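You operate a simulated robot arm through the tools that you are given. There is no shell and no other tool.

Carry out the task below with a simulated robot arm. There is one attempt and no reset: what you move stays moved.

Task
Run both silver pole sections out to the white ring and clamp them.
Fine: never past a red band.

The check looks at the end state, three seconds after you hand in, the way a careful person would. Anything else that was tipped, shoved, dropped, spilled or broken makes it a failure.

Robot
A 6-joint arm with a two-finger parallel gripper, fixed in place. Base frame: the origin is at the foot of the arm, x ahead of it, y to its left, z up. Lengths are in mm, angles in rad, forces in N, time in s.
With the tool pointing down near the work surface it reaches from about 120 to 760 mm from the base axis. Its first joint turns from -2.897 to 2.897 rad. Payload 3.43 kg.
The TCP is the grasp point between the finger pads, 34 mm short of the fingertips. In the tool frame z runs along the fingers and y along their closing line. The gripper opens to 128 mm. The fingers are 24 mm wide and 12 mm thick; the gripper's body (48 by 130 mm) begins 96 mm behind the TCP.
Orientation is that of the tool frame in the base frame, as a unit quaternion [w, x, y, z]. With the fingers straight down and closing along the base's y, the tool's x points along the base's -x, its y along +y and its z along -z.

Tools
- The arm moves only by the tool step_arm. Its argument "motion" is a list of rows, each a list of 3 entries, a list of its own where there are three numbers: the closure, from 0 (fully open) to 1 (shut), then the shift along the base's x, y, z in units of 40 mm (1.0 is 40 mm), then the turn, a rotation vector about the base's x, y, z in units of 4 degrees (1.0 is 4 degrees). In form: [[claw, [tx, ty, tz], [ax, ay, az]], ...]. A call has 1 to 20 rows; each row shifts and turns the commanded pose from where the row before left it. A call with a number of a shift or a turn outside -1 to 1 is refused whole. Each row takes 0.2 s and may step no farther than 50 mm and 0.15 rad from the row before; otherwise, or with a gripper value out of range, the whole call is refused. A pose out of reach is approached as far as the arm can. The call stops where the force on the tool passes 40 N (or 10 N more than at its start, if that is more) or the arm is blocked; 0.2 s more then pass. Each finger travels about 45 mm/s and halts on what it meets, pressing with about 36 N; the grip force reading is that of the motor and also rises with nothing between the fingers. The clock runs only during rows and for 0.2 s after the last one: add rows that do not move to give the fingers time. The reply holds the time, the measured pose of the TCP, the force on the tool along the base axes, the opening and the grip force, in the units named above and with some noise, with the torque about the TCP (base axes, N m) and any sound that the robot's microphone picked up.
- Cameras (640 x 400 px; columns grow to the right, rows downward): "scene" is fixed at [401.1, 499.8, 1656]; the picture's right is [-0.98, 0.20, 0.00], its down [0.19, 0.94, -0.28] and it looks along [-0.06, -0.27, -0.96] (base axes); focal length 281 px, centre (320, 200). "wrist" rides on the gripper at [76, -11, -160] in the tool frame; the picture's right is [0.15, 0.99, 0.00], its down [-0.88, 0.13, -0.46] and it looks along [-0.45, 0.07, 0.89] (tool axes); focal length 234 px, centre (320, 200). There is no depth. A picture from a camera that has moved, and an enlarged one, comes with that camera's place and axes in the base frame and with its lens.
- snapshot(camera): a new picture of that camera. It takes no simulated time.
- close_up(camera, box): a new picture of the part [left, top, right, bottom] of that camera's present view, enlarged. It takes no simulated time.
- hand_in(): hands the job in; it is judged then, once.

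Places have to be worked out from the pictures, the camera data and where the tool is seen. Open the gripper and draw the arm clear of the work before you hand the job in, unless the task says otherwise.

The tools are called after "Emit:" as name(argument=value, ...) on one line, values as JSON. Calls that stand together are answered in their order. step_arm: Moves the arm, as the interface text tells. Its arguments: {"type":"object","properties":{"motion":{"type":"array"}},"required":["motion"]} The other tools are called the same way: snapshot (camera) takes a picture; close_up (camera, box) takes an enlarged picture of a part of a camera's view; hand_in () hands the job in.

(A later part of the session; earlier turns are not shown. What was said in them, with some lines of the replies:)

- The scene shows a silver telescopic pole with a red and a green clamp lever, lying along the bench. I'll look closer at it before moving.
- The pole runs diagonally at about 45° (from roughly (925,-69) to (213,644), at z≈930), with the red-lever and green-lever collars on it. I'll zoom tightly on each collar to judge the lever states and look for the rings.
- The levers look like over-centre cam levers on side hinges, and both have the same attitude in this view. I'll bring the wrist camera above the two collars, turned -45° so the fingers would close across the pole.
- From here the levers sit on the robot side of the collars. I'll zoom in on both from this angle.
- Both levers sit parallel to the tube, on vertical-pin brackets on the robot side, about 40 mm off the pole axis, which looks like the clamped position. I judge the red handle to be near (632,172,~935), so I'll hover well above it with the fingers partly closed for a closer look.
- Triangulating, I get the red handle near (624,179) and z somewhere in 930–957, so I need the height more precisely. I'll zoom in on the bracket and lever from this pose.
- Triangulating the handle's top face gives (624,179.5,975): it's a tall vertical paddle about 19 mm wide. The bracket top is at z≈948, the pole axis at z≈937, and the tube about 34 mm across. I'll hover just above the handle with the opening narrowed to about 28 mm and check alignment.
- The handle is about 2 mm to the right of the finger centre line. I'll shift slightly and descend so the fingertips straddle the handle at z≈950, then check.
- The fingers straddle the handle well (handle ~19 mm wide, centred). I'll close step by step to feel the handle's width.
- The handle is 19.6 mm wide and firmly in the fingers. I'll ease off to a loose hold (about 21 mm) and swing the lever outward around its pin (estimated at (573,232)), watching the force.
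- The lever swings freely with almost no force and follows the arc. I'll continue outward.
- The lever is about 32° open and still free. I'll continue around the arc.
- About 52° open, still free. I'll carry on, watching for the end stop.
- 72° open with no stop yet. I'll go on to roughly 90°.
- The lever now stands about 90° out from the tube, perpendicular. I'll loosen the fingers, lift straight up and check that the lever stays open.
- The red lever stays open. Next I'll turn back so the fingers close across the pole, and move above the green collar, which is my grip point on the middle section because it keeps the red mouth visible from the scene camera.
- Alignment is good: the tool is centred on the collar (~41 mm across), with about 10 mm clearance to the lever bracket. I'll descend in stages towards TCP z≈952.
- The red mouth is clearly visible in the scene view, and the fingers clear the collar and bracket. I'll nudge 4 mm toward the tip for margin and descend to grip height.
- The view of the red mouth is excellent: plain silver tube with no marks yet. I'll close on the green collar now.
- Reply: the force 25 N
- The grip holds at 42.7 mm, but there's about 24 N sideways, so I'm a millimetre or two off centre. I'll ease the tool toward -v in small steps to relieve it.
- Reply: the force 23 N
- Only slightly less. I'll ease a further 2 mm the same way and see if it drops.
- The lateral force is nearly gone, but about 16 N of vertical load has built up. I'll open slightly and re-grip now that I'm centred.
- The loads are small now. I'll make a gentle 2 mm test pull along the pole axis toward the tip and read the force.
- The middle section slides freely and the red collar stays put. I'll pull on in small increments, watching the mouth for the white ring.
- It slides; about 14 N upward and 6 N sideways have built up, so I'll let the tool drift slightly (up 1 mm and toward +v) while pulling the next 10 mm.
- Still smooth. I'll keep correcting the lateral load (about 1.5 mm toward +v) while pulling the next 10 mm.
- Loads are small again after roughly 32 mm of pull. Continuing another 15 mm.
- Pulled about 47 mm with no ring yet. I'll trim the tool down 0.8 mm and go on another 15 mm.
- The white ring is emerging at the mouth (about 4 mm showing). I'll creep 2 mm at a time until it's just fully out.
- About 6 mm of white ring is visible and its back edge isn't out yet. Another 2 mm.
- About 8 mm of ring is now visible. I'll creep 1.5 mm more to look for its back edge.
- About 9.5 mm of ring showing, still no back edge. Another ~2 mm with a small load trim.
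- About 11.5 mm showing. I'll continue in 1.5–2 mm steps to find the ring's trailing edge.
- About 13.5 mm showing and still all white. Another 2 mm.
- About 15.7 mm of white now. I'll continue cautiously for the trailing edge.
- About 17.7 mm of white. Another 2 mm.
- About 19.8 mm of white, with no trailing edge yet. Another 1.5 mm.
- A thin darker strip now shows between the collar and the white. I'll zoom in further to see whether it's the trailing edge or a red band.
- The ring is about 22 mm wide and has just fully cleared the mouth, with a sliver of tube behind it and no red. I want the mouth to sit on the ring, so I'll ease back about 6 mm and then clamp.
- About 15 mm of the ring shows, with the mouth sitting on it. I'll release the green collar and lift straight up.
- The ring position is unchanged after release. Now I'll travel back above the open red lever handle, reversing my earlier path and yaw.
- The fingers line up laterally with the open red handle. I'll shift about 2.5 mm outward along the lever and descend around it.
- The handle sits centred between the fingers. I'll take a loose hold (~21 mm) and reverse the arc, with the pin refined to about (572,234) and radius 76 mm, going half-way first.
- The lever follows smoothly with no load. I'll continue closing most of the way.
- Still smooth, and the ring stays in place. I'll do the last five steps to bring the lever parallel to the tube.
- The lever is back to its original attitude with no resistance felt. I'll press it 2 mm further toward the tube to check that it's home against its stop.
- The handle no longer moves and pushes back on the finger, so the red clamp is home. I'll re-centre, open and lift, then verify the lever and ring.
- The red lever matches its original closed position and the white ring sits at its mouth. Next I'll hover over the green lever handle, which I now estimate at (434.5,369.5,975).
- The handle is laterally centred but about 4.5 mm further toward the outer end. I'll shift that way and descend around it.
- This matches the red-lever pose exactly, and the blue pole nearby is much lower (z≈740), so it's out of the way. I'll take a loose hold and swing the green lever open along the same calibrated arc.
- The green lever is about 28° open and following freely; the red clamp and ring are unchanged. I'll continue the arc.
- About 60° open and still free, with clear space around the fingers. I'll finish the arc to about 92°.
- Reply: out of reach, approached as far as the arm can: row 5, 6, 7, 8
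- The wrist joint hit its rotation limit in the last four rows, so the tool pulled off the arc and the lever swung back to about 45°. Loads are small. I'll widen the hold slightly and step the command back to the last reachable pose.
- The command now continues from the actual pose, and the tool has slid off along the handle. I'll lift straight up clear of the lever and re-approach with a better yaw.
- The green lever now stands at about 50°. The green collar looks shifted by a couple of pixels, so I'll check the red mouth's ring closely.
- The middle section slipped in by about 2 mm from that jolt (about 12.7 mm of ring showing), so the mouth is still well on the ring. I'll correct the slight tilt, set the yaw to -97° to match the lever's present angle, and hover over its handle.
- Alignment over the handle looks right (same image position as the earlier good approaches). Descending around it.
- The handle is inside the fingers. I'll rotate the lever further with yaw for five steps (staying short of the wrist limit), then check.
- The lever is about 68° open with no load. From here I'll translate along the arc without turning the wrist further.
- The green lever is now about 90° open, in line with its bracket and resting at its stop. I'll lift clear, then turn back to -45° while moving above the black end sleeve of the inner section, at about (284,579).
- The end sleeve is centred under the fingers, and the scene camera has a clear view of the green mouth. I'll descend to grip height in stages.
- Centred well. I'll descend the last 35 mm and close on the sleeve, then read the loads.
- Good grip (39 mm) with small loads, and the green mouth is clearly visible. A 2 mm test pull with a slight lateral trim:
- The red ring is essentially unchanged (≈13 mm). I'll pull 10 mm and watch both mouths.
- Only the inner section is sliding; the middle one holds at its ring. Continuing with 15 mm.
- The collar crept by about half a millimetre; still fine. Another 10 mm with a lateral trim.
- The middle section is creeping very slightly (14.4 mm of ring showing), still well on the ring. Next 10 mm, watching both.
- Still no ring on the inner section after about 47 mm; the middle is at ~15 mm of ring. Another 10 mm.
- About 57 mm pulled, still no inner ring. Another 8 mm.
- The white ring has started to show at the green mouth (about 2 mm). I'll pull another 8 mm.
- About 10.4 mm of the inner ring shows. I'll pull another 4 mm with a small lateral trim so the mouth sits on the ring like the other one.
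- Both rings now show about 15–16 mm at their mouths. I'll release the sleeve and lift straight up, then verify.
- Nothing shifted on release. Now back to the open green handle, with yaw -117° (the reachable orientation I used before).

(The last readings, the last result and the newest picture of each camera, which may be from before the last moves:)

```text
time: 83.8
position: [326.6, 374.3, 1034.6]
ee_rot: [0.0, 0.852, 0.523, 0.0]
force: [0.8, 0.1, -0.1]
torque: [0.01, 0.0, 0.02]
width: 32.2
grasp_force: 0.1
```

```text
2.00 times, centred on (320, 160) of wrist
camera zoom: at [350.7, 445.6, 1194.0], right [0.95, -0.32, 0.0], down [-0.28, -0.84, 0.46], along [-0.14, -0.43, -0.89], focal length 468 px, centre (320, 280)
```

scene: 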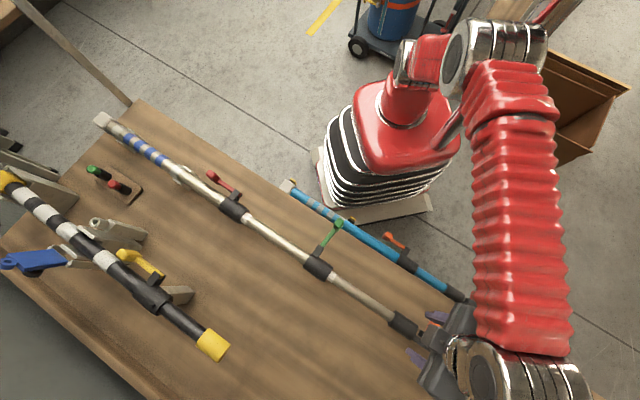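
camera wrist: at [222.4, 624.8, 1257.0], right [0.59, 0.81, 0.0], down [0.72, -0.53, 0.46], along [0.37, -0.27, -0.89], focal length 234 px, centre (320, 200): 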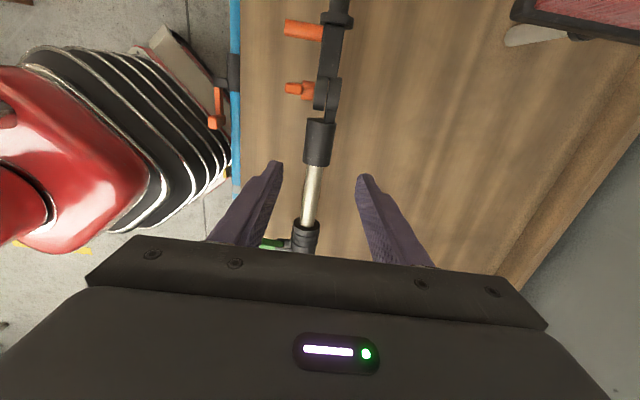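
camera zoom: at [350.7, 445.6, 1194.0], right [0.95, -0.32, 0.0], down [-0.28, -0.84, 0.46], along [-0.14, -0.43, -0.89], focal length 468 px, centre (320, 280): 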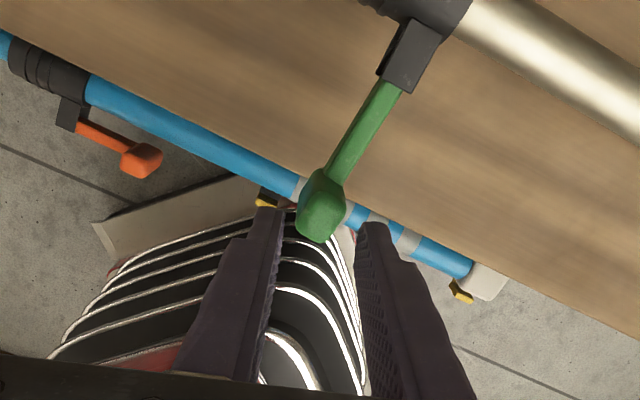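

The handle sits within the fingers' gap. Descending around it.

Emit:
step_arm(motion=[[0.75, [0, 0, -0.4], [0, 0, 0]], [0.75, [0, 0, -0.4], [0, 0, 0]], [0.75, [0, 0, -0.43], [0, 0, 0]]])

Emit:
close_up(camera="wrist", box=[240, 60, 400, 260])

```text
time: 84.6
position: [327.0, 373.4, 985.3]
ee_rot: [-0.001, 0.852, 0.523, -0.001]
force: [0.5, 0.9, 0.7]
torque: [-0.02, -0.01, -0.01]
width: 32.3
grasp_force: 0.1
```

```text
2.00 times, centred on (320, 160) of wrist
camera zoom: at [350.7, 445.0, 1145.2], right [0.95, -0.32, 0.0], down [-0.28, -0.84, 0.46], along [-0.14, -0.43, -0.89], focal length 468 px, centre (320, 280)
```

zoom: 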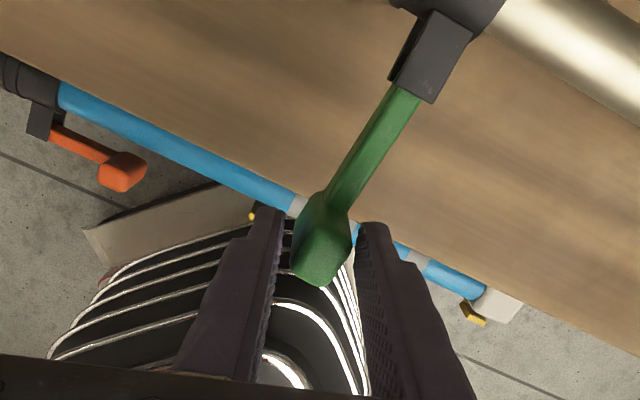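

The handle is nicely inside the gap. I'll start closing: six steps of translation along the arc without yaw until the lever lines up with the fingers.

Emit:
step_arm(motion=[[0.76, [0.088, -0.1, 0], [0, 0, 0]], [0.77, [0.095, -0.094, 0], [0, 0, 0]], [0.77, [0.101, -0.087, 0], [0, 0, 0]], [0.78, [0.107, -0.079, 0], [0, 0, 0]], [0.78, [0.112, -0.072, 0], [0, 0, 0]], [0.79, [0.117, -0.064, 0], [0, 0, 0]]])

Emit:
close_up(camera="wrist", box=[240, 60, 400, 260])

```text
time: 86.0
position: [350.3, 354.4, 985.4]
ee_rot: [0.0, 0.852, 0.523, 0.0]
force: [0.2, 0.3, -0.1]
torque: [0.03, 0.03, -0.02]
width: 27.0
grasp_force: 0.1
```

```text
2.00 times, centred on (320, 160) of wrist
camera zoom: at [374.3, 425.0, 1145.7], right [0.95, -0.32, 0.0], down [-0.28, -0.84, 0.46], along [-0.14, -0.43, -0.89], focal length 468 px, centre (320, 280)
```

zoom: 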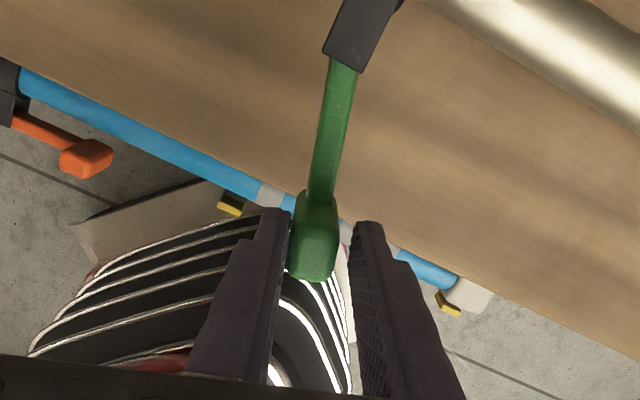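

The lever is aligned with the fingers. Continuing the arc with yaw.

Emit:
step_arm(motion=[[0.81, [0.121, -0.055, 0], [0, 0, 1]], [0.82, [0.125, -0.047, 0], [0, 0, 1]], [0.825, [0.128, -0.038, 0], [0, 0, 1]], [0.825, [0.13, -0.029, 0], [0, 0, 1]], [0.825, [0.132, -0.02, 0], [0, 0, 1]], [0.825, [0.133, -0.011, 0], [0, 0, 1]], [0.825, [0.1335, -0.0015, 0], [0, 0, 1]], [0.825, [0.133, 0.008, 0], [0, 0, 1]], [0.825, [0.132, 0.017, 0], [0, 0, 1]]])

Emit:
close_up(camera="wrist", box=[240, 60, 400, 260])

Emit:
close_up(camera="scene", box=[230, 180, 370, 300])

```text
time: 88.0
position: [397.7, 347.2, 986.0]
ee_rot: [0.0, 0.648, 0.761, 0.0]
force: [-0.3, -1.0, -0.6]
torque: [0.01, 0.01, 0.02]
width: 22.4
grasp_force: 0.1
```

```text
2.00 times, centred on (320, 160) of wrist
camera zoom: at [373.8, 418.7, 1144.7], right [0.95, 0.3, 0.0], down [0.27, -0.85, 0.46], along [0.14, -0.43, -0.89], focal length 468 px, centre (320, 280)
```

zoom: 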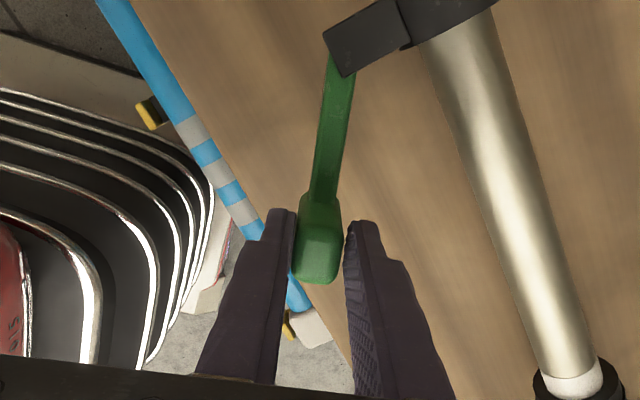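

```text
3.33 times, centred on (300, 240) of scene
camera zoom: at [401.1, 499.8, 1656.0], right [-0.98, 0.2, 0.0], down [0.19, 0.94, -0.28], along [-0.06, -0.27, -0.96], focal length 937 px, centre (387, 67)
```

zoom: 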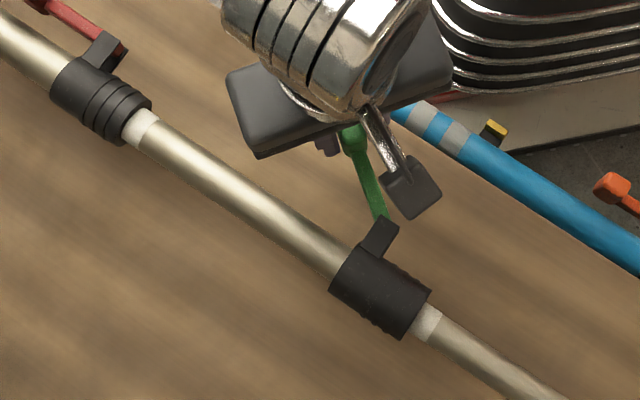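

Both rings are visible at their collars and the lever is following. I'll continue closing.

Emit:
step_arm(motion=[[0.83, [0.131, 0.026, 0], [0, 0, 1]], [0.83, [0.1285, 0.0355, 0], [0, 0, 1]], [0.83, [0.126, 0.044, 0], [0, 0, 1]], [0.83, [0.122, 0.053, 0], [0, 0, 1]], [0.83, [0.118, 0.061, 0], [0, 0, 1]], [0.83, [0.114, 0.0695, 0], [0, 0, 1]]])

Emit:
close_up(camera="wrist", box=[240, 60, 400, 260])

```text
time: 89.4
position: [426.7, 355.9, 985.1]
ee_rot: [-0.001, 0.476, 0.88, 0.001]
force: [-0.2, 0.9, -0.9]
torque: [0.04, -0.02, 0.02]
width: 22.5
grasp_force: 0.0
```

```text
2.00 times, centred on (320, 160) of wrist
camera zoom: at [375.7, 412.9, 1145.4], right [0.75, 0.66, 0.0], down [0.59, -0.67, 0.46], along [0.3, -0.34, -0.89], focal length 468 px, centre (320, 280)
```

zoom: 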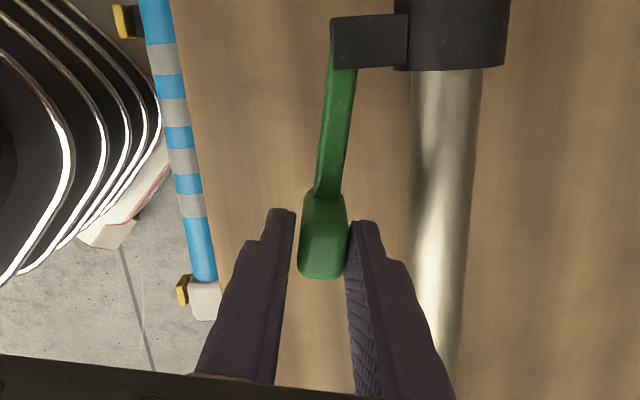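

About 12° remaining. I'll finish the last steps to parallel.

Emit:
step_arm(motion=[[0.83, [0.1085, 0.077, 0], [0, 0, 1]], [0.83, [0.103, 0.0845, 0], [0, 0, 1]], [0.83, [0.08, 0.072, 0], [0, 0, 0.8]], [0.83, [0, 0, 0], [0, 0, 0]]])

Emit:
close_up(camera="wrist", box=[240, 60, 400, 260])

Emit:
close_up(camera="scene", box=[230, 180, 370, 300])

```text
time: 90.4
position: [439.2, 365.7, 985.0]
ee_rot: [0.0, 0.387, 0.922, 0.0]
force: [-0.3, -0.2, -0.2]
torque: [0.04, 0.01, -0.01]
width: 22.5
grasp_force: 0.0
```

```text
2.00 times, centred on (320, 160) of wrist
camera zoom: at [377.5, 411.2, 1145.7], right [0.6, 0.8, 0.0], down [0.71, -0.54, 0.46], along [0.36, -0.28, -0.89], focal length 468 px, centre (320, 280)
```

zoom: 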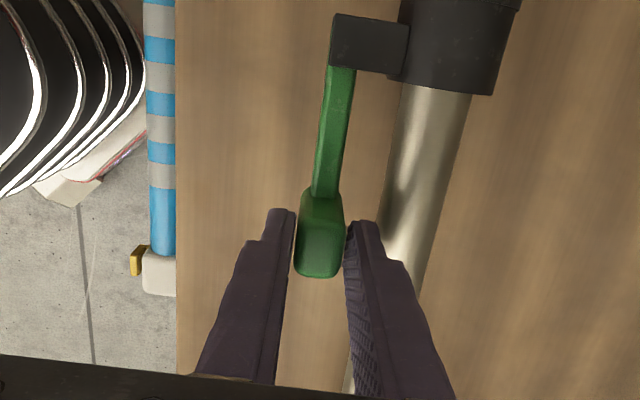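

```text
3.33 times, centred on (300, 240) of scene
camera zoom: at [401.1, 499.8, 1656.0], right [-0.98, 0.2, 0.0], down [0.19, 0.94, -0.28], along [-0.06, -0.27, -0.96], focal length 937 px, centre (387, 67)
```

zoom: 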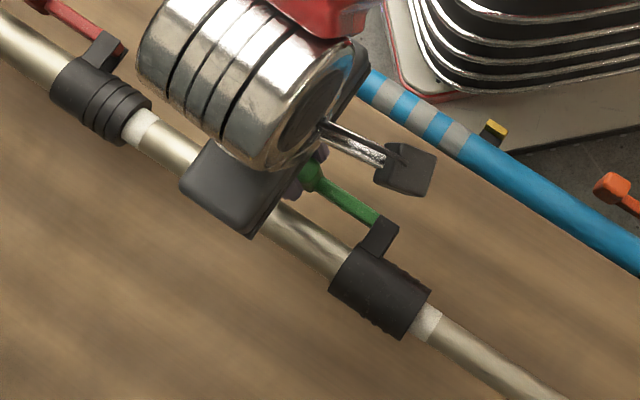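

The lever is nearly parallel to the tube. I'll press it home toward the tube and feel for the stop, as with the red one.

Emit:
step_arm(motion=[[0.83, [0.025, 0.025, 0], [0, 0, 0.1]], [0.83, [0.025, 0.025, 0], [0, 0, 0]], [0.83, [0.02, 0.02, 0], [0, 0, 0]], [0.83, [0, 0, 0], [0, 0, 0]]])

Emit:
close_up(camera="wrist", box=[240, 60, 400, 260])

```text
time: 91.4
position: [440.3, 371.1, 985.7]
ee_rot: [-0.001, 0.385, 0.923, 0.001]
force: [-6.5, -6.7, 2.4]
torque: [-0.12, 0.09, 0.18]
width: 27.9
grasp_force: 4.8
```

```text
2.00 times, centred on (320, 160) of wrist
camera zoom: at [379.6, 414.7, 1145.2], right [0.6, 0.8, 0.0], down [0.71, -0.53, 0.46], along [0.36, -0.27, -0.89], focal length 468 px, centre (320, 280)
```

zoom: 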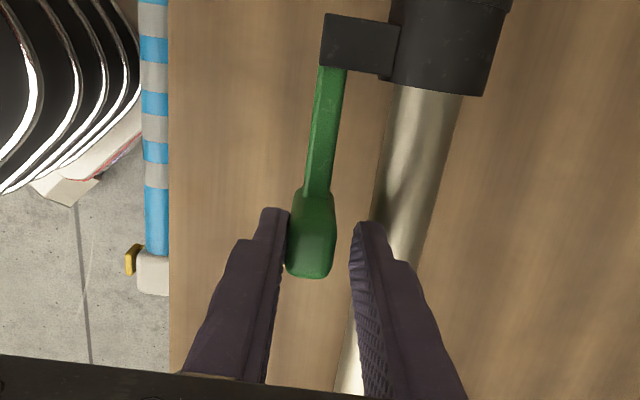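

The handle resists at about 9 N, so it's against its stop. I'll back off, open and lift clear, then compare both levers and rings.

Emit:
step_arm(motion=[[0.83, [-0.06, -0.06, 0], [0, 0, 0]], [0.78, [0, 0, 0], [0, 0, 0]], [0.78, [0, 0, 0.5], [0, 0, 0]], [0.78, [0, 0, 0.9], [0, 0, 0]], [0.78, [0, 0, 0.9], [0, 0, 0]], [0.78, [-0.5, -0.5, 0.8], [0, 0, 0]], [0.78, [-0.6, -0.6, 0.5], [0, 0, 0]], [0.78, [-0.6, -0.6, 0.5], [0, 0, 0]], [0.78, [-0.6, -0.6, 0.5], [0, 0, 0]]])

Emit:
snapshot(camera="scene")

Emit:
close_up(camera="scene", box=[270, 210, 360, 290])

Emit:
close_up(camera="scene", box=[200, 165, 260, 225])

Emit:
close_up(camera="scene", box=[315, 255, 355, 280])

Emit:
close_up(camera="scene", box=[235, 205, 255, 225])

```text
time: 93.4
position: [348.1, 276.1, 1166.3]
ee_rot: [0.0, 0.385, 0.923, 0.0]
force: [-0.5, 0.5, -0.1]
torque: [-0.02, 0.03, -0.01]
width: 28.2
grasp_force: 0.1
```

```text
taken
```

scene: 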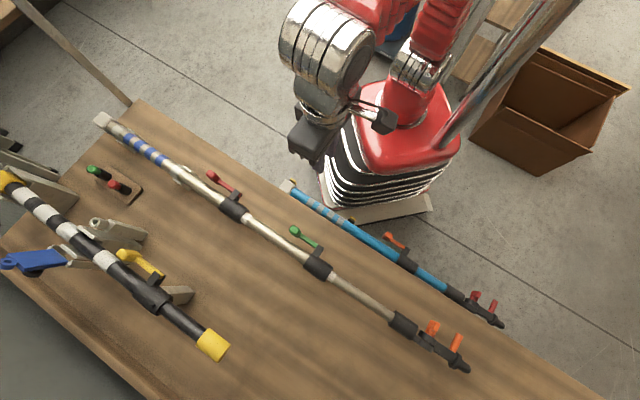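

```text
5.00 times, centred on (315, 250) of scene
camera zoom: at [401.1, 499.8, 1656.0], right [-0.98, 0.2, 0.0], down [0.19, 0.94, -0.28], along [-0.06, -0.27, -0.96], focal length 1405 px, centre (345, -50)
```

zoom: 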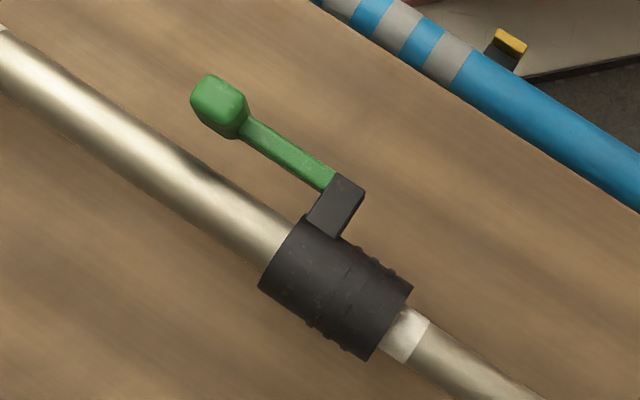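

```text
6.67 times, centred on (230, 195) of scene
camera zoom: at [401.1, 499.8, 1656.0], right [-0.98, 0.2, 0.0], down [0.19, 0.94, -0.28], along [-0.06, -0.27, -0.96], focal length 1873 px, centre (920, 233)
```

zoom: 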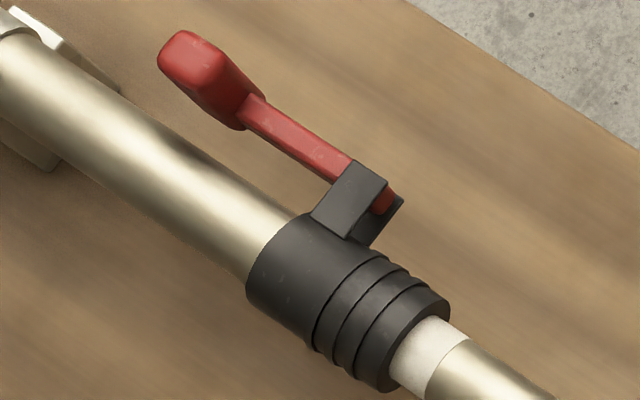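

```text
16.00 times, centred on (335, 268) of scene
camera zoom: at [401.1, 499.8, 1656.0], right [-0.98, 0.2, 0.0], down [0.19, 0.94, -0.28], along [-0.06, -0.27, -0.96], focal length 4496 px, centre (80, -880)
```

zoom: 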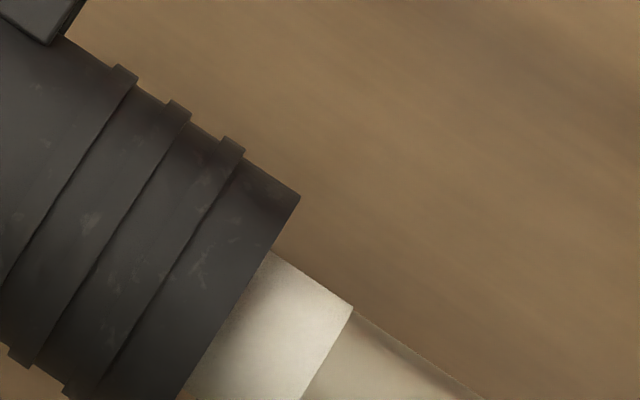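

```text
16.00 times, centred on (245, 215) of scene
camera zoom: at [401.1, 499.8, 1656.0], right [-0.98, 0.2, 0.0], down [0.19, 0.94, -0.28], along [-0.06, -0.27, -0.96], focal length 4496 px, centre (1520, -40)
```

zoom: 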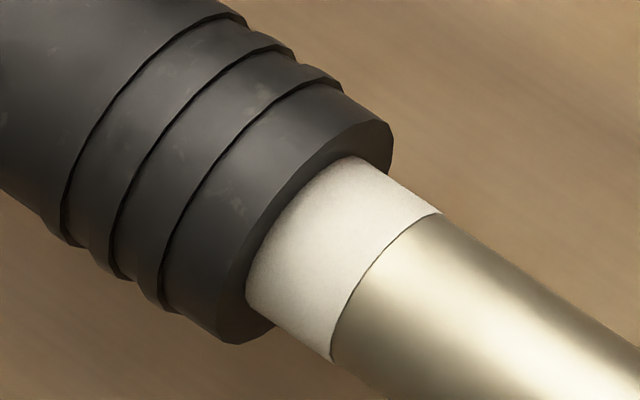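

Both levers are back to their parallel closed positions, and both white rings sit at the mouths with no red visible. As a check that the clamps really hold, I'll re-grip the end sleeve and do a very small pull, so I'm moving back above it.

Emit:
step_arm(motion=[[0.5, [-0.295, 0.891, -0.1], [0, 0, 0.08]], [0.5, [-0.295, 0.891, -0.1], [0, 0, 0]], [0.5, [-0.295, 0.891, -0.1], [0, 0, 0]], [0.5, [-0.295, 0.891, -0.1], [0, 0, 0]], [0.5, [-0.295, 0.891, -0.1], [0, 0, 0]], [0.5, [-0.295, 0.891, -0.1], [0, 0, 0]], [0.5, [-0.295, 0.891, -0.1], [0, 0, 0]], [0.5, [-0.295, 0.891, -0.1], [0, 0, 0]], [0.5, [-0.295, 0.891, -0.1], [0, 0, 0]], [0.5, [-0.295, 0.891, -0.1], [0, 0, 0]], [0.5, [0, 0, -0.8], [0, 0, 0]]])

Emit:
close_up(camera="wrist", box=[240, 60, 400, 260])

```text
time: 95.8
position: [228.4, 631.7, 1099.9]
ee_rot: [0.0, 0.382, 0.924, 0.0]
force: [0.3, 0.1, 0.9]
torque: [0.01, 0.03, -0.01]
width: 64.3
grasp_force: 0.1
```

```text
2.00 times, centred on (320, 160) of wrist
camera zoom: at [166.6, 675.2, 1259.9], right [0.6, 0.8, 0.0], down [0.72, -0.53, 0.46], along [0.37, -0.27, -0.89], focal length 468 px, centre (320, 280)
```

zoom: 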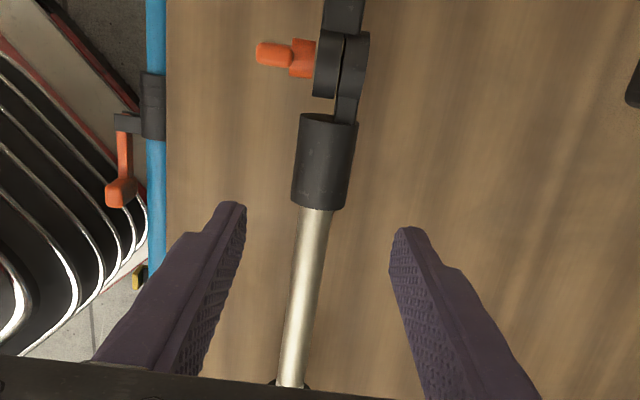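

The sleeve is about 2 mm to the right of centre. I'll correct, descend to grip height and close.

Emit:
step_arm(motion=[[0.5, [0.03, 0.03, -0.9], [0, 0, 0]], [0.5, [0, 0, -0.9], [0, 0, 0]], [0.5, [0, 0, -0.8], [0, 0, 0]], [0.5, [0, 0, -0.5], [0, 0, 0]], [0.5, [0, 0, -0.5], [0, 0, 0]], [0.6, [0, 0, 0], [0, 0, 0]], [0.66, [0, 0, 0], [0, 0, 0]], [0.7, [0, 0, 0], [0, 0, 0]], [0.72, [0, 0, 0], [0, 0, 0]], [0.74, [0, 0, 0], [0, 0, 0]]])

Emit:
close_up(camera="wrist", box=[240, 60, 400, 260])

Emit:
close_up(camera="scene", box=[315, 255, 355, 280])

Emit:
close_up(camera="scene", box=[235, 205, 255, 225])

```text
time: 98.0
position: [230.5, 632.5, 952.2]
ee_rot: [0.0, 0.383, 0.924, 0.0]
force: [7.2, 7.3, -4.4]
torque: [0.14, -0.18, -0.68]
width: 39.2
grasp_force: 41.2
```

```text
2.00 times, centred on (320, 160) of wrist
camera zoom: at [168.6, 676.4, 1112.1], right [0.6, 0.8, 0.0], down [0.71, -0.53, 0.46], along [0.37, -0.27, -0.89], focal length 468 px, centre (320, 280)
```

zoom: 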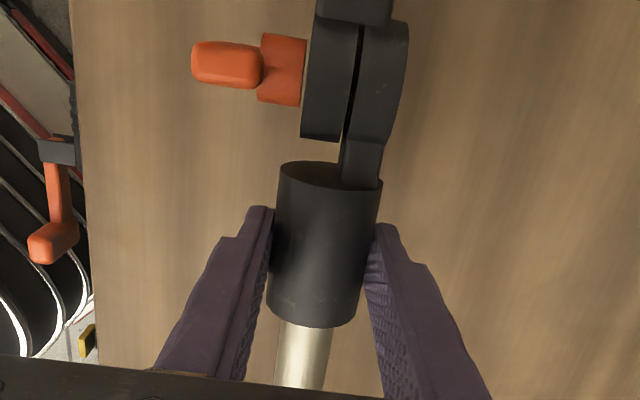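

```text
16.00 times, centred on (335, 268) of scene
camera zoom: at [401.1, 499.8, 1656.0], right [-0.98, 0.2, 0.0], down [0.19, 0.94, -0.28], along [-0.06, -0.27, -0.96], focal length 4496 px, centre (80, -880)
```

zoom: 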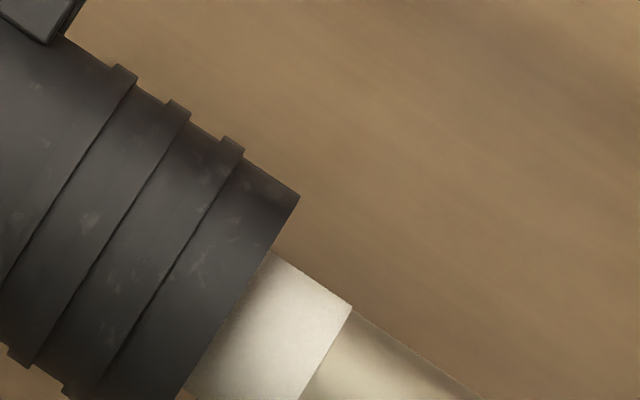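

```text
16.00 times, centred on (245, 215) of scene
camera zoom: at [401.1, 499.8, 1656.0], right [-0.98, 0.2, 0.0], down [0.19, 0.94, -0.28], along [-0.06, -0.27, -0.96], focal length 4496 px, centre (1520, -40)
```

zoom: 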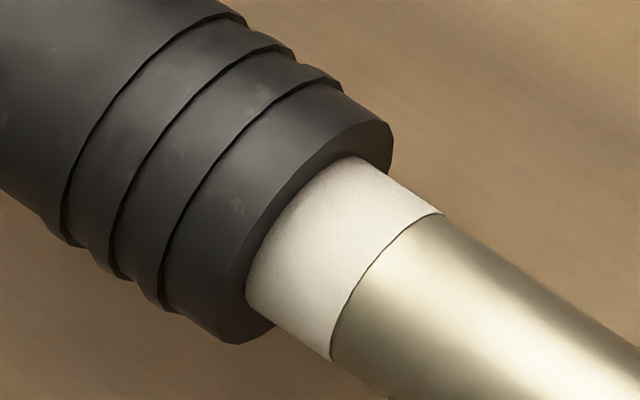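

Gripped with small loads and rings unchanged. Now a 1.5 mm test pull along the axis to see whether the clamps resist.

Emit:
step_arm(motion=[[0.76, [-0.0265, 0.0265, 0], [0, 0, 0]], [0.76, [0, 0, 0], [0, 0, 0]]])

Emit:
close_up(camera="scene", box=[315, 255, 355, 280])

Emit:
close_up(camera="scene", box=[235, 205, 255, 225])

```text
time: 98.6
position: [228.3, 632.8, 951.4]
ee_rot: [-0.001, 0.383, 0.924, 0.0]
force: [8.5, 9.1, -8.3]
torque: [-0.44, -0.56, -1.09]
width: 39.1
grasp_force: 45.3
```

```text
16.00 times, centred on (335, 268) of scene
camera zoom: at [401.1, 499.8, 1656.0], right [-0.98, 0.2, 0.0], down [0.19, 0.94, -0.28], along [-0.06, -0.27, -0.96], focal length 4496 px, centre (80, -880)
```

zoom: 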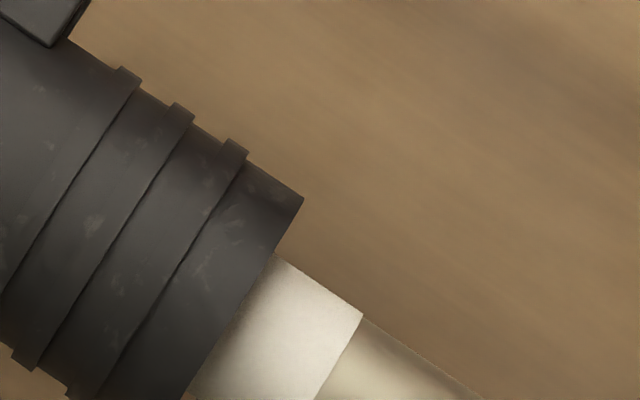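

```text
16.00 times, centred on (245, 215) of scene
camera zoom: at [401.1, 499.8, 1656.0], right [-0.98, 0.2, 0.0], down [0.19, 0.94, -0.28], along [-0.06, -0.27, -0.96], focal length 4496 px, centre (1520, -40)
```

zoom: 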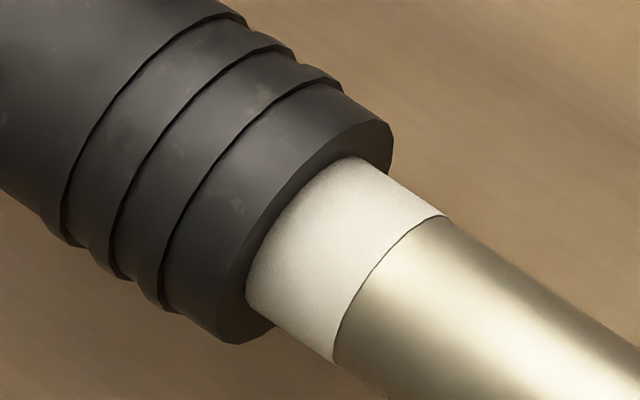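

Both sections moved by about a millimetre with little steady force. I'll push back the same 1.5 mm in a single row to read the force right after the motion and restore the position.

Emit:
step_arm(motion=[[0.76, [0.0265, -0.0265, 0], [0, 0, 0]]])

Emit:
close_up(camera="scene", box=[315, 255, 355, 280])

Emit:
close_up(camera="scene", box=[235, 205, 255, 225])

```text
time: 99.0
position: [232.0, 632.6, 951.7]
ee_rot: [-0.001, 0.383, 0.924, 0.0]
force: [8.1, 9.3, -9.4]
torque: [0.4, -0.19, -1.04]
width: 39.1
grasp_force: 44.9
```

```text
16.00 times, centred on (335, 268) of scene
camera zoom: at [401.1, 499.8, 1656.0], right [-0.98, 0.2, 0.0], down [0.19, 0.94, -0.28], along [-0.06, -0.27, -0.96], focal length 4496 px, centre (80, -880)
```

zoom: 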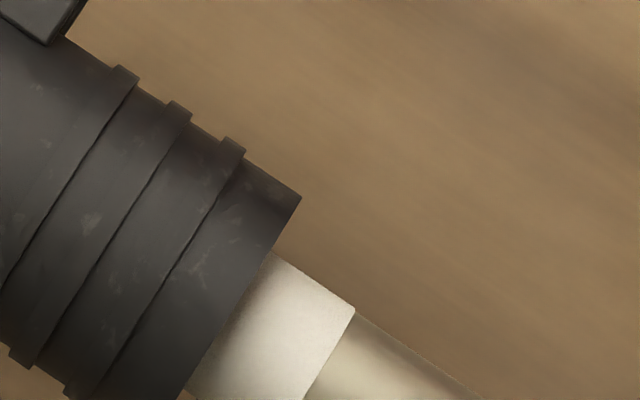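

```text
16.00 times, centred on (245, 215) of scene
camera zoom: at [401.1, 499.8, 1656.0], right [-0.98, 0.2, 0.0], down [0.19, 0.94, -0.28], along [-0.06, -0.27, -0.96], focal length 4496 px, centre (1520, -40)
```

zoom: 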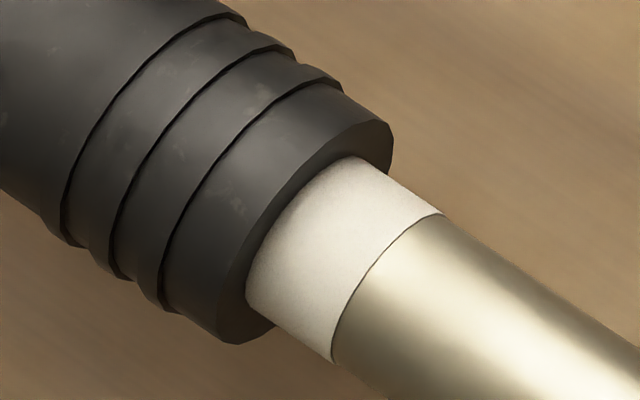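

The levers at 0° clearly resist much more than at 90° (earlier the middle crept only 3 mm over a 76 mm pull), but I want a clearer reading. I'll make a brisk 4 mm inward push and read the axial force.

Emit:
step_arm(motion=[[0.76, [0.0707, -0.0707, 0], [0, 0, 0]]])

Emit:
close_up(camera="scene", box=[315, 255, 355, 280])

Emit:
close_up(camera="scene", box=[235, 205, 255, 225])

Emit:
close_up(camera="scene", box=[80, 100, 260, 220])

```text
time: 99.4
position: [232.4, 631.1, 952.6]
ee_rot: [-0.002, 0.383, 0.924, -0.001]
force: [6.4, 9.9, -13.6]
torque: [1.24, 0.62, -0.94]
width: 39.2
grasp_force: 44.7
```

```text
16.00 times, centred on (335, 268) of scene
camera zoom: at [401.1, 499.8, 1656.0], right [-0.98, 0.2, 0.0], down [0.19, 0.94, -0.28], along [-0.06, -0.27, -0.96], focal length 4496 px, centre (80, -880)
```

zoom: 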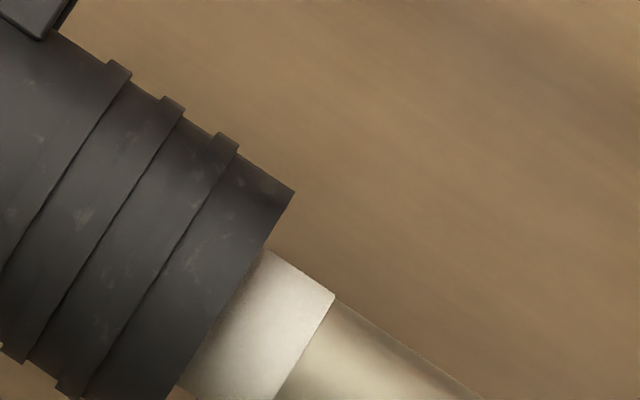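

```text
16.00 times, centred on (245, 215) of scene
camera zoom: at [401.1, 499.8, 1656.0], right [-0.98, 0.2, 0.0], down [0.19, 0.94, -0.28], along [-0.06, -0.27, -0.96], focal length 4496 px, centre (1520, -40)
```

zoom: 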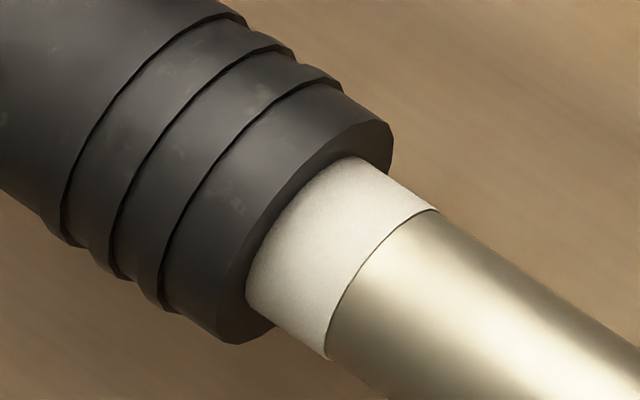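

```text
3.33 times, centred on (170, 160) of scene
camera zoom: at [401.1, 499.8, 1656.0], right [-0.98, 0.2, 0.0], down [0.19, 0.94, -0.28], along [-0.06, -0.27, -0.96], focal length 937 px, centre (820, 333)
```

zoom: 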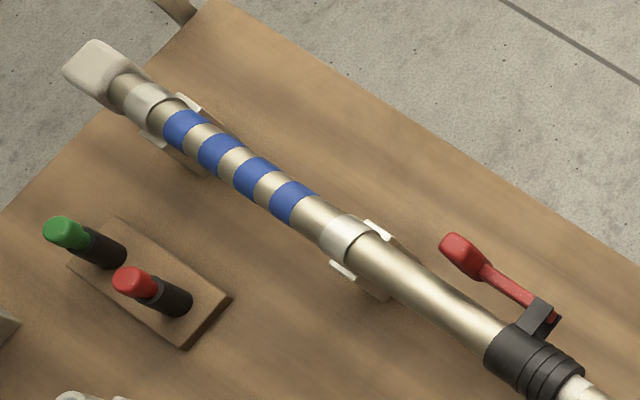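

The axial load rose to about 2.5 N and then decayed, while the sections crept only a millimetre or two. That fits a clamp with slight creep, and it's more than ten times stiffer than with the levers open. Rings read about 15 mm (red side) and 12.5 mm (green side), both well on the mark, so I'll release and lift off.

Emit:
step_arm(motion=[[0.76, [0, 0, 0], [0, 0, 0]], [0.5, [0, 0, 0], [0, 0, 0]], [0.5, [0, 0, 0], [0, 0, 0]], [0.5, [0, 0, 0.4], [0, 0, 0]], [0.5, [0, 0, 0.8], [0, 0, 0]], [0.5, [0, 0, 0.9], [0, 0, 0]], [0.5, [0, 0, 0.9], [0, 0, 0]], [0.5, [0, 0, 0.9], [0, 0, 0]]])

Emit:
close_up(camera="scene", box=[315, 255, 355, 280])

Emit:
close_up(camera="scene", box=[235, 205, 255, 225])

Emit:
close_up(camera="scene", box=[270, 210, 360, 290])

```text
time: 101.2
position: [233.8, 632.3, 1109.6]
ee_rot: [-0.001, 0.382, 0.924, 0.0]
force: [-1.0, 0.1, -0.8]
torque: [-0.02, -0.02, -0.01]
width: 64.1
grasp_force: 0.1
```

```text
16.00 times, centred on (335, 268) of scene
camera zoom: at [401.1, 499.8, 1656.0], right [-0.98, 0.2, 0.0], down [0.19, 0.94, -0.28], along [-0.06, -0.27, -0.96], focal length 4496 px, centre (80, -880)
```

zoom: 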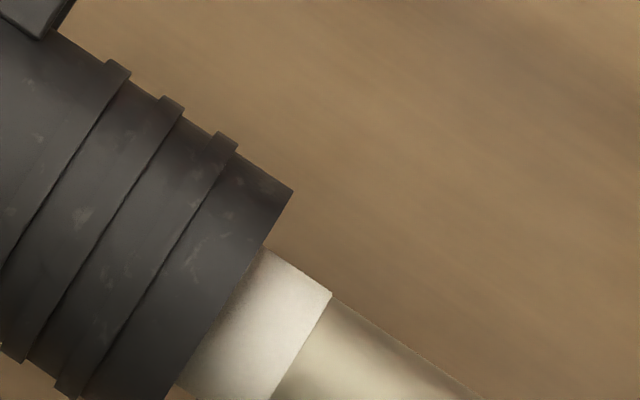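

```text
16.00 times, centred on (245, 215) of scene
camera zoom: at [401.1, 499.8, 1656.0], right [-0.98, 0.2, 0.0], down [0.19, 0.94, -0.28], along [-0.06, -0.27, -0.96], focal length 4496 px, centre (1520, -40)
```

zoom: 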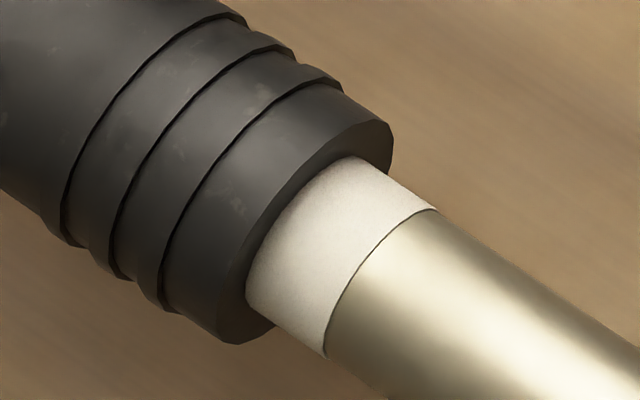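

```text
5.00 times, centred on (315, 250) of scene
camera zoom: at [401.1, 499.8, 1656.0], right [-0.98, 0.2, 0.0], down [0.19, 0.94, -0.28], along [-0.06, -0.27, -0.96], focal length 1405 px, centre (345, -50)
```

zoom: 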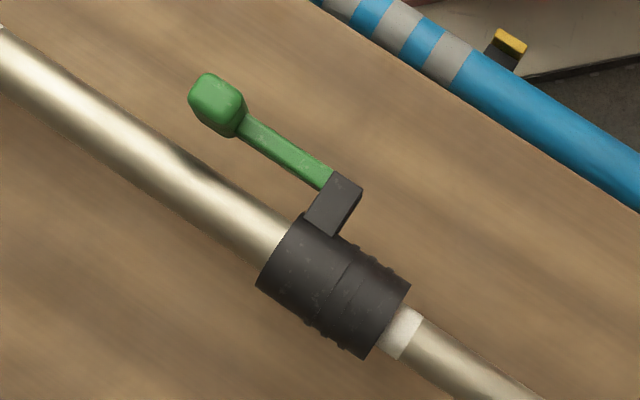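

Everything stayed put on release: rings at about 15 mm and 12 mm, green lever back at its original angle. I'll open the gripper and draw the arm up and back away from the bench.

Emit:
step_arm(motion=[[0.3, [0, 0, 0.9], [0, 0, 0]], [0.2, [0.046, -0.873, 0.3], [0, 0, 0]], [0, [0.046, -0.873, 0.4], [0, 0, 0]], [0, [0.046, -0.873, 0.4], [0, 0, 0]], [0, [0.046, -0.873, 0.4], [0, 0, 0]], [0, [0.046, -0.873, 0.4], [0, 0, 0]], [0, [0.046, -0.873, 0.4], [0, 0, 0]], [0, [0.046, -0.873, 0.4], [0, 0, 0]], [0, [0.046, -0.873, 0.4], [0, 0, 0]], [0, [0.046, -0.873, 0.4], [0, 0, 0]], [0, [0.046, -0.873, 0.2], [0, 0, 0]], [0, [0, 0, 0], [0, 0, 0]]])

Emit:
snapshot(camera="scene")

Emit:
close_up(camera="scene", box=[200, 160, 360, 290])

Emit:
close_up(camera="scene", box=[0, 80, 240, 370])

Emit:
close_up(camera="scene", box=[330, 250, 520, 390])

```text
time: 103.8
position: [250.8, 281.0, 1294.0]
ee_rot: [0.0, 0.383, 0.924, 0.0]
force: [-0.5, 0.2, 0.4]
torque: [-0.01, -0.02, -0.03]
width: 128.0
grasp_force: 0.0
```

```text
taken
```

scene: 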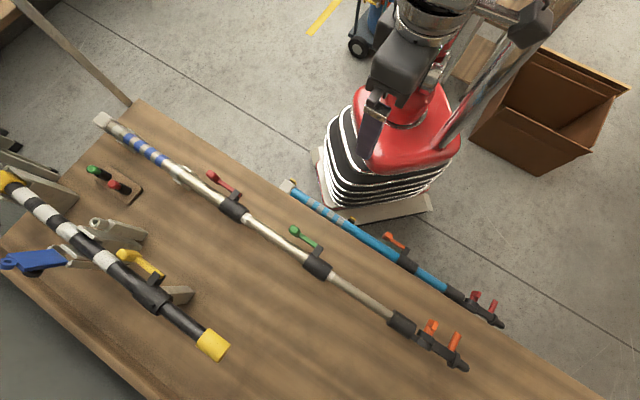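

```text
3.08 times, centred on (280, 225) of scene
camera zoom: at [401.1, 499.8, 1656.0], right [-0.98, 0.2, 0.0], down [0.19, 0.94, -0.28], along [-0.06, -0.27, -0.96], focal length 865 px, centre (443, 123)
```

zoom: 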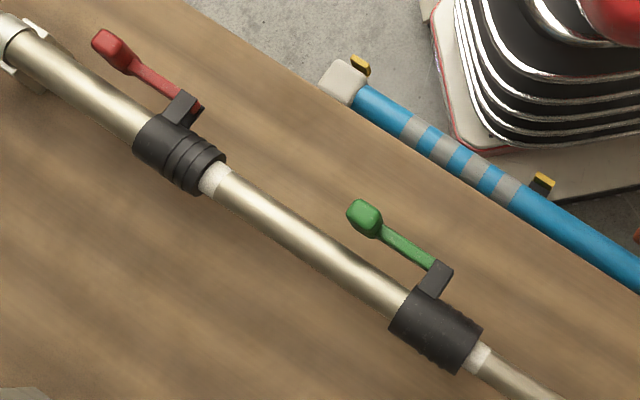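

```text
1.38 times, centred on (120, 225) of scene
camera zoom: at [401.1, 499.8, 1656.0], right [-0.98, 0.2, 0.0], down [0.19, 0.94, -0.28], along [-0.06, -0.27, -0.96], focal length 388 px, centre (596, 166)
```

zoom: 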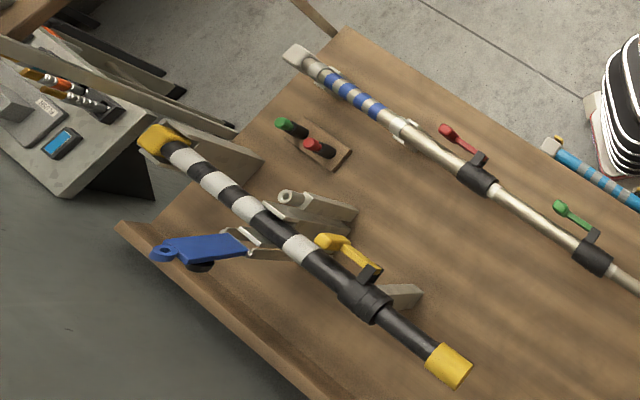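

```text
2.86 times, centred on (425, 320) of scene
camera zoom: at [401.1, 499.8, 1656.0], right [-0.98, 0.2, 0.0], down [0.19, 0.94, -0.28], along [-0.06, -0.27, -0.96], focal length 803 px, centre (20, -143)
```

zoom: 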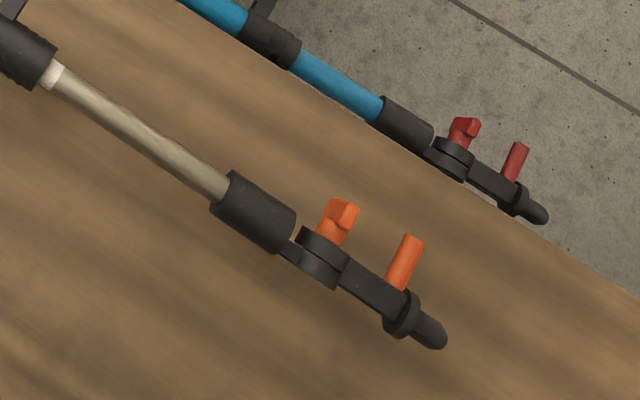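

I moved both silver sections out to their white rings. No red band shows, and both levers are closed along the tube. The rest of the bench looks unchanged, and the arm is open and well clear, so I'm handing in.

Emit:
hand_in()

```text
The job is handed in.
```

I ran both silver pole sections out to their white rings, closed both clamp levers, and handed the job in. No result has come back yet.

- **Ring position:** about 15 mm of the middle section's ring shows at the red-lever collar. About 12 mm of the inner section's ring shows at the green-lever collar. The middle section's ring measured about 21–22 mm wide. I left each collar mouth sitting on its ring rather than pulling the ring fully clear.
- **Red band:** none came into view at any point, including when the middle section was briefly pulled 1–2 mm beyond its ring.
- **Clamps:** both levers are back at their original closed positions, parallel to the tube. With both closed, a test pull and push still crept the sections by a millimetre or two. They resisted far more than with the levers open, so I judged them clamped.
- **Jolt while opening the green lever:** the wrist reached its rotation limit and pushed the middle section in by about 2 mm. It crept back out during the inner pull and is still on its ring.
- **Surroundings:** in the last pictures everything else on the bench looked as it did at the start. The gripper is open and the arm is drawn back clear.
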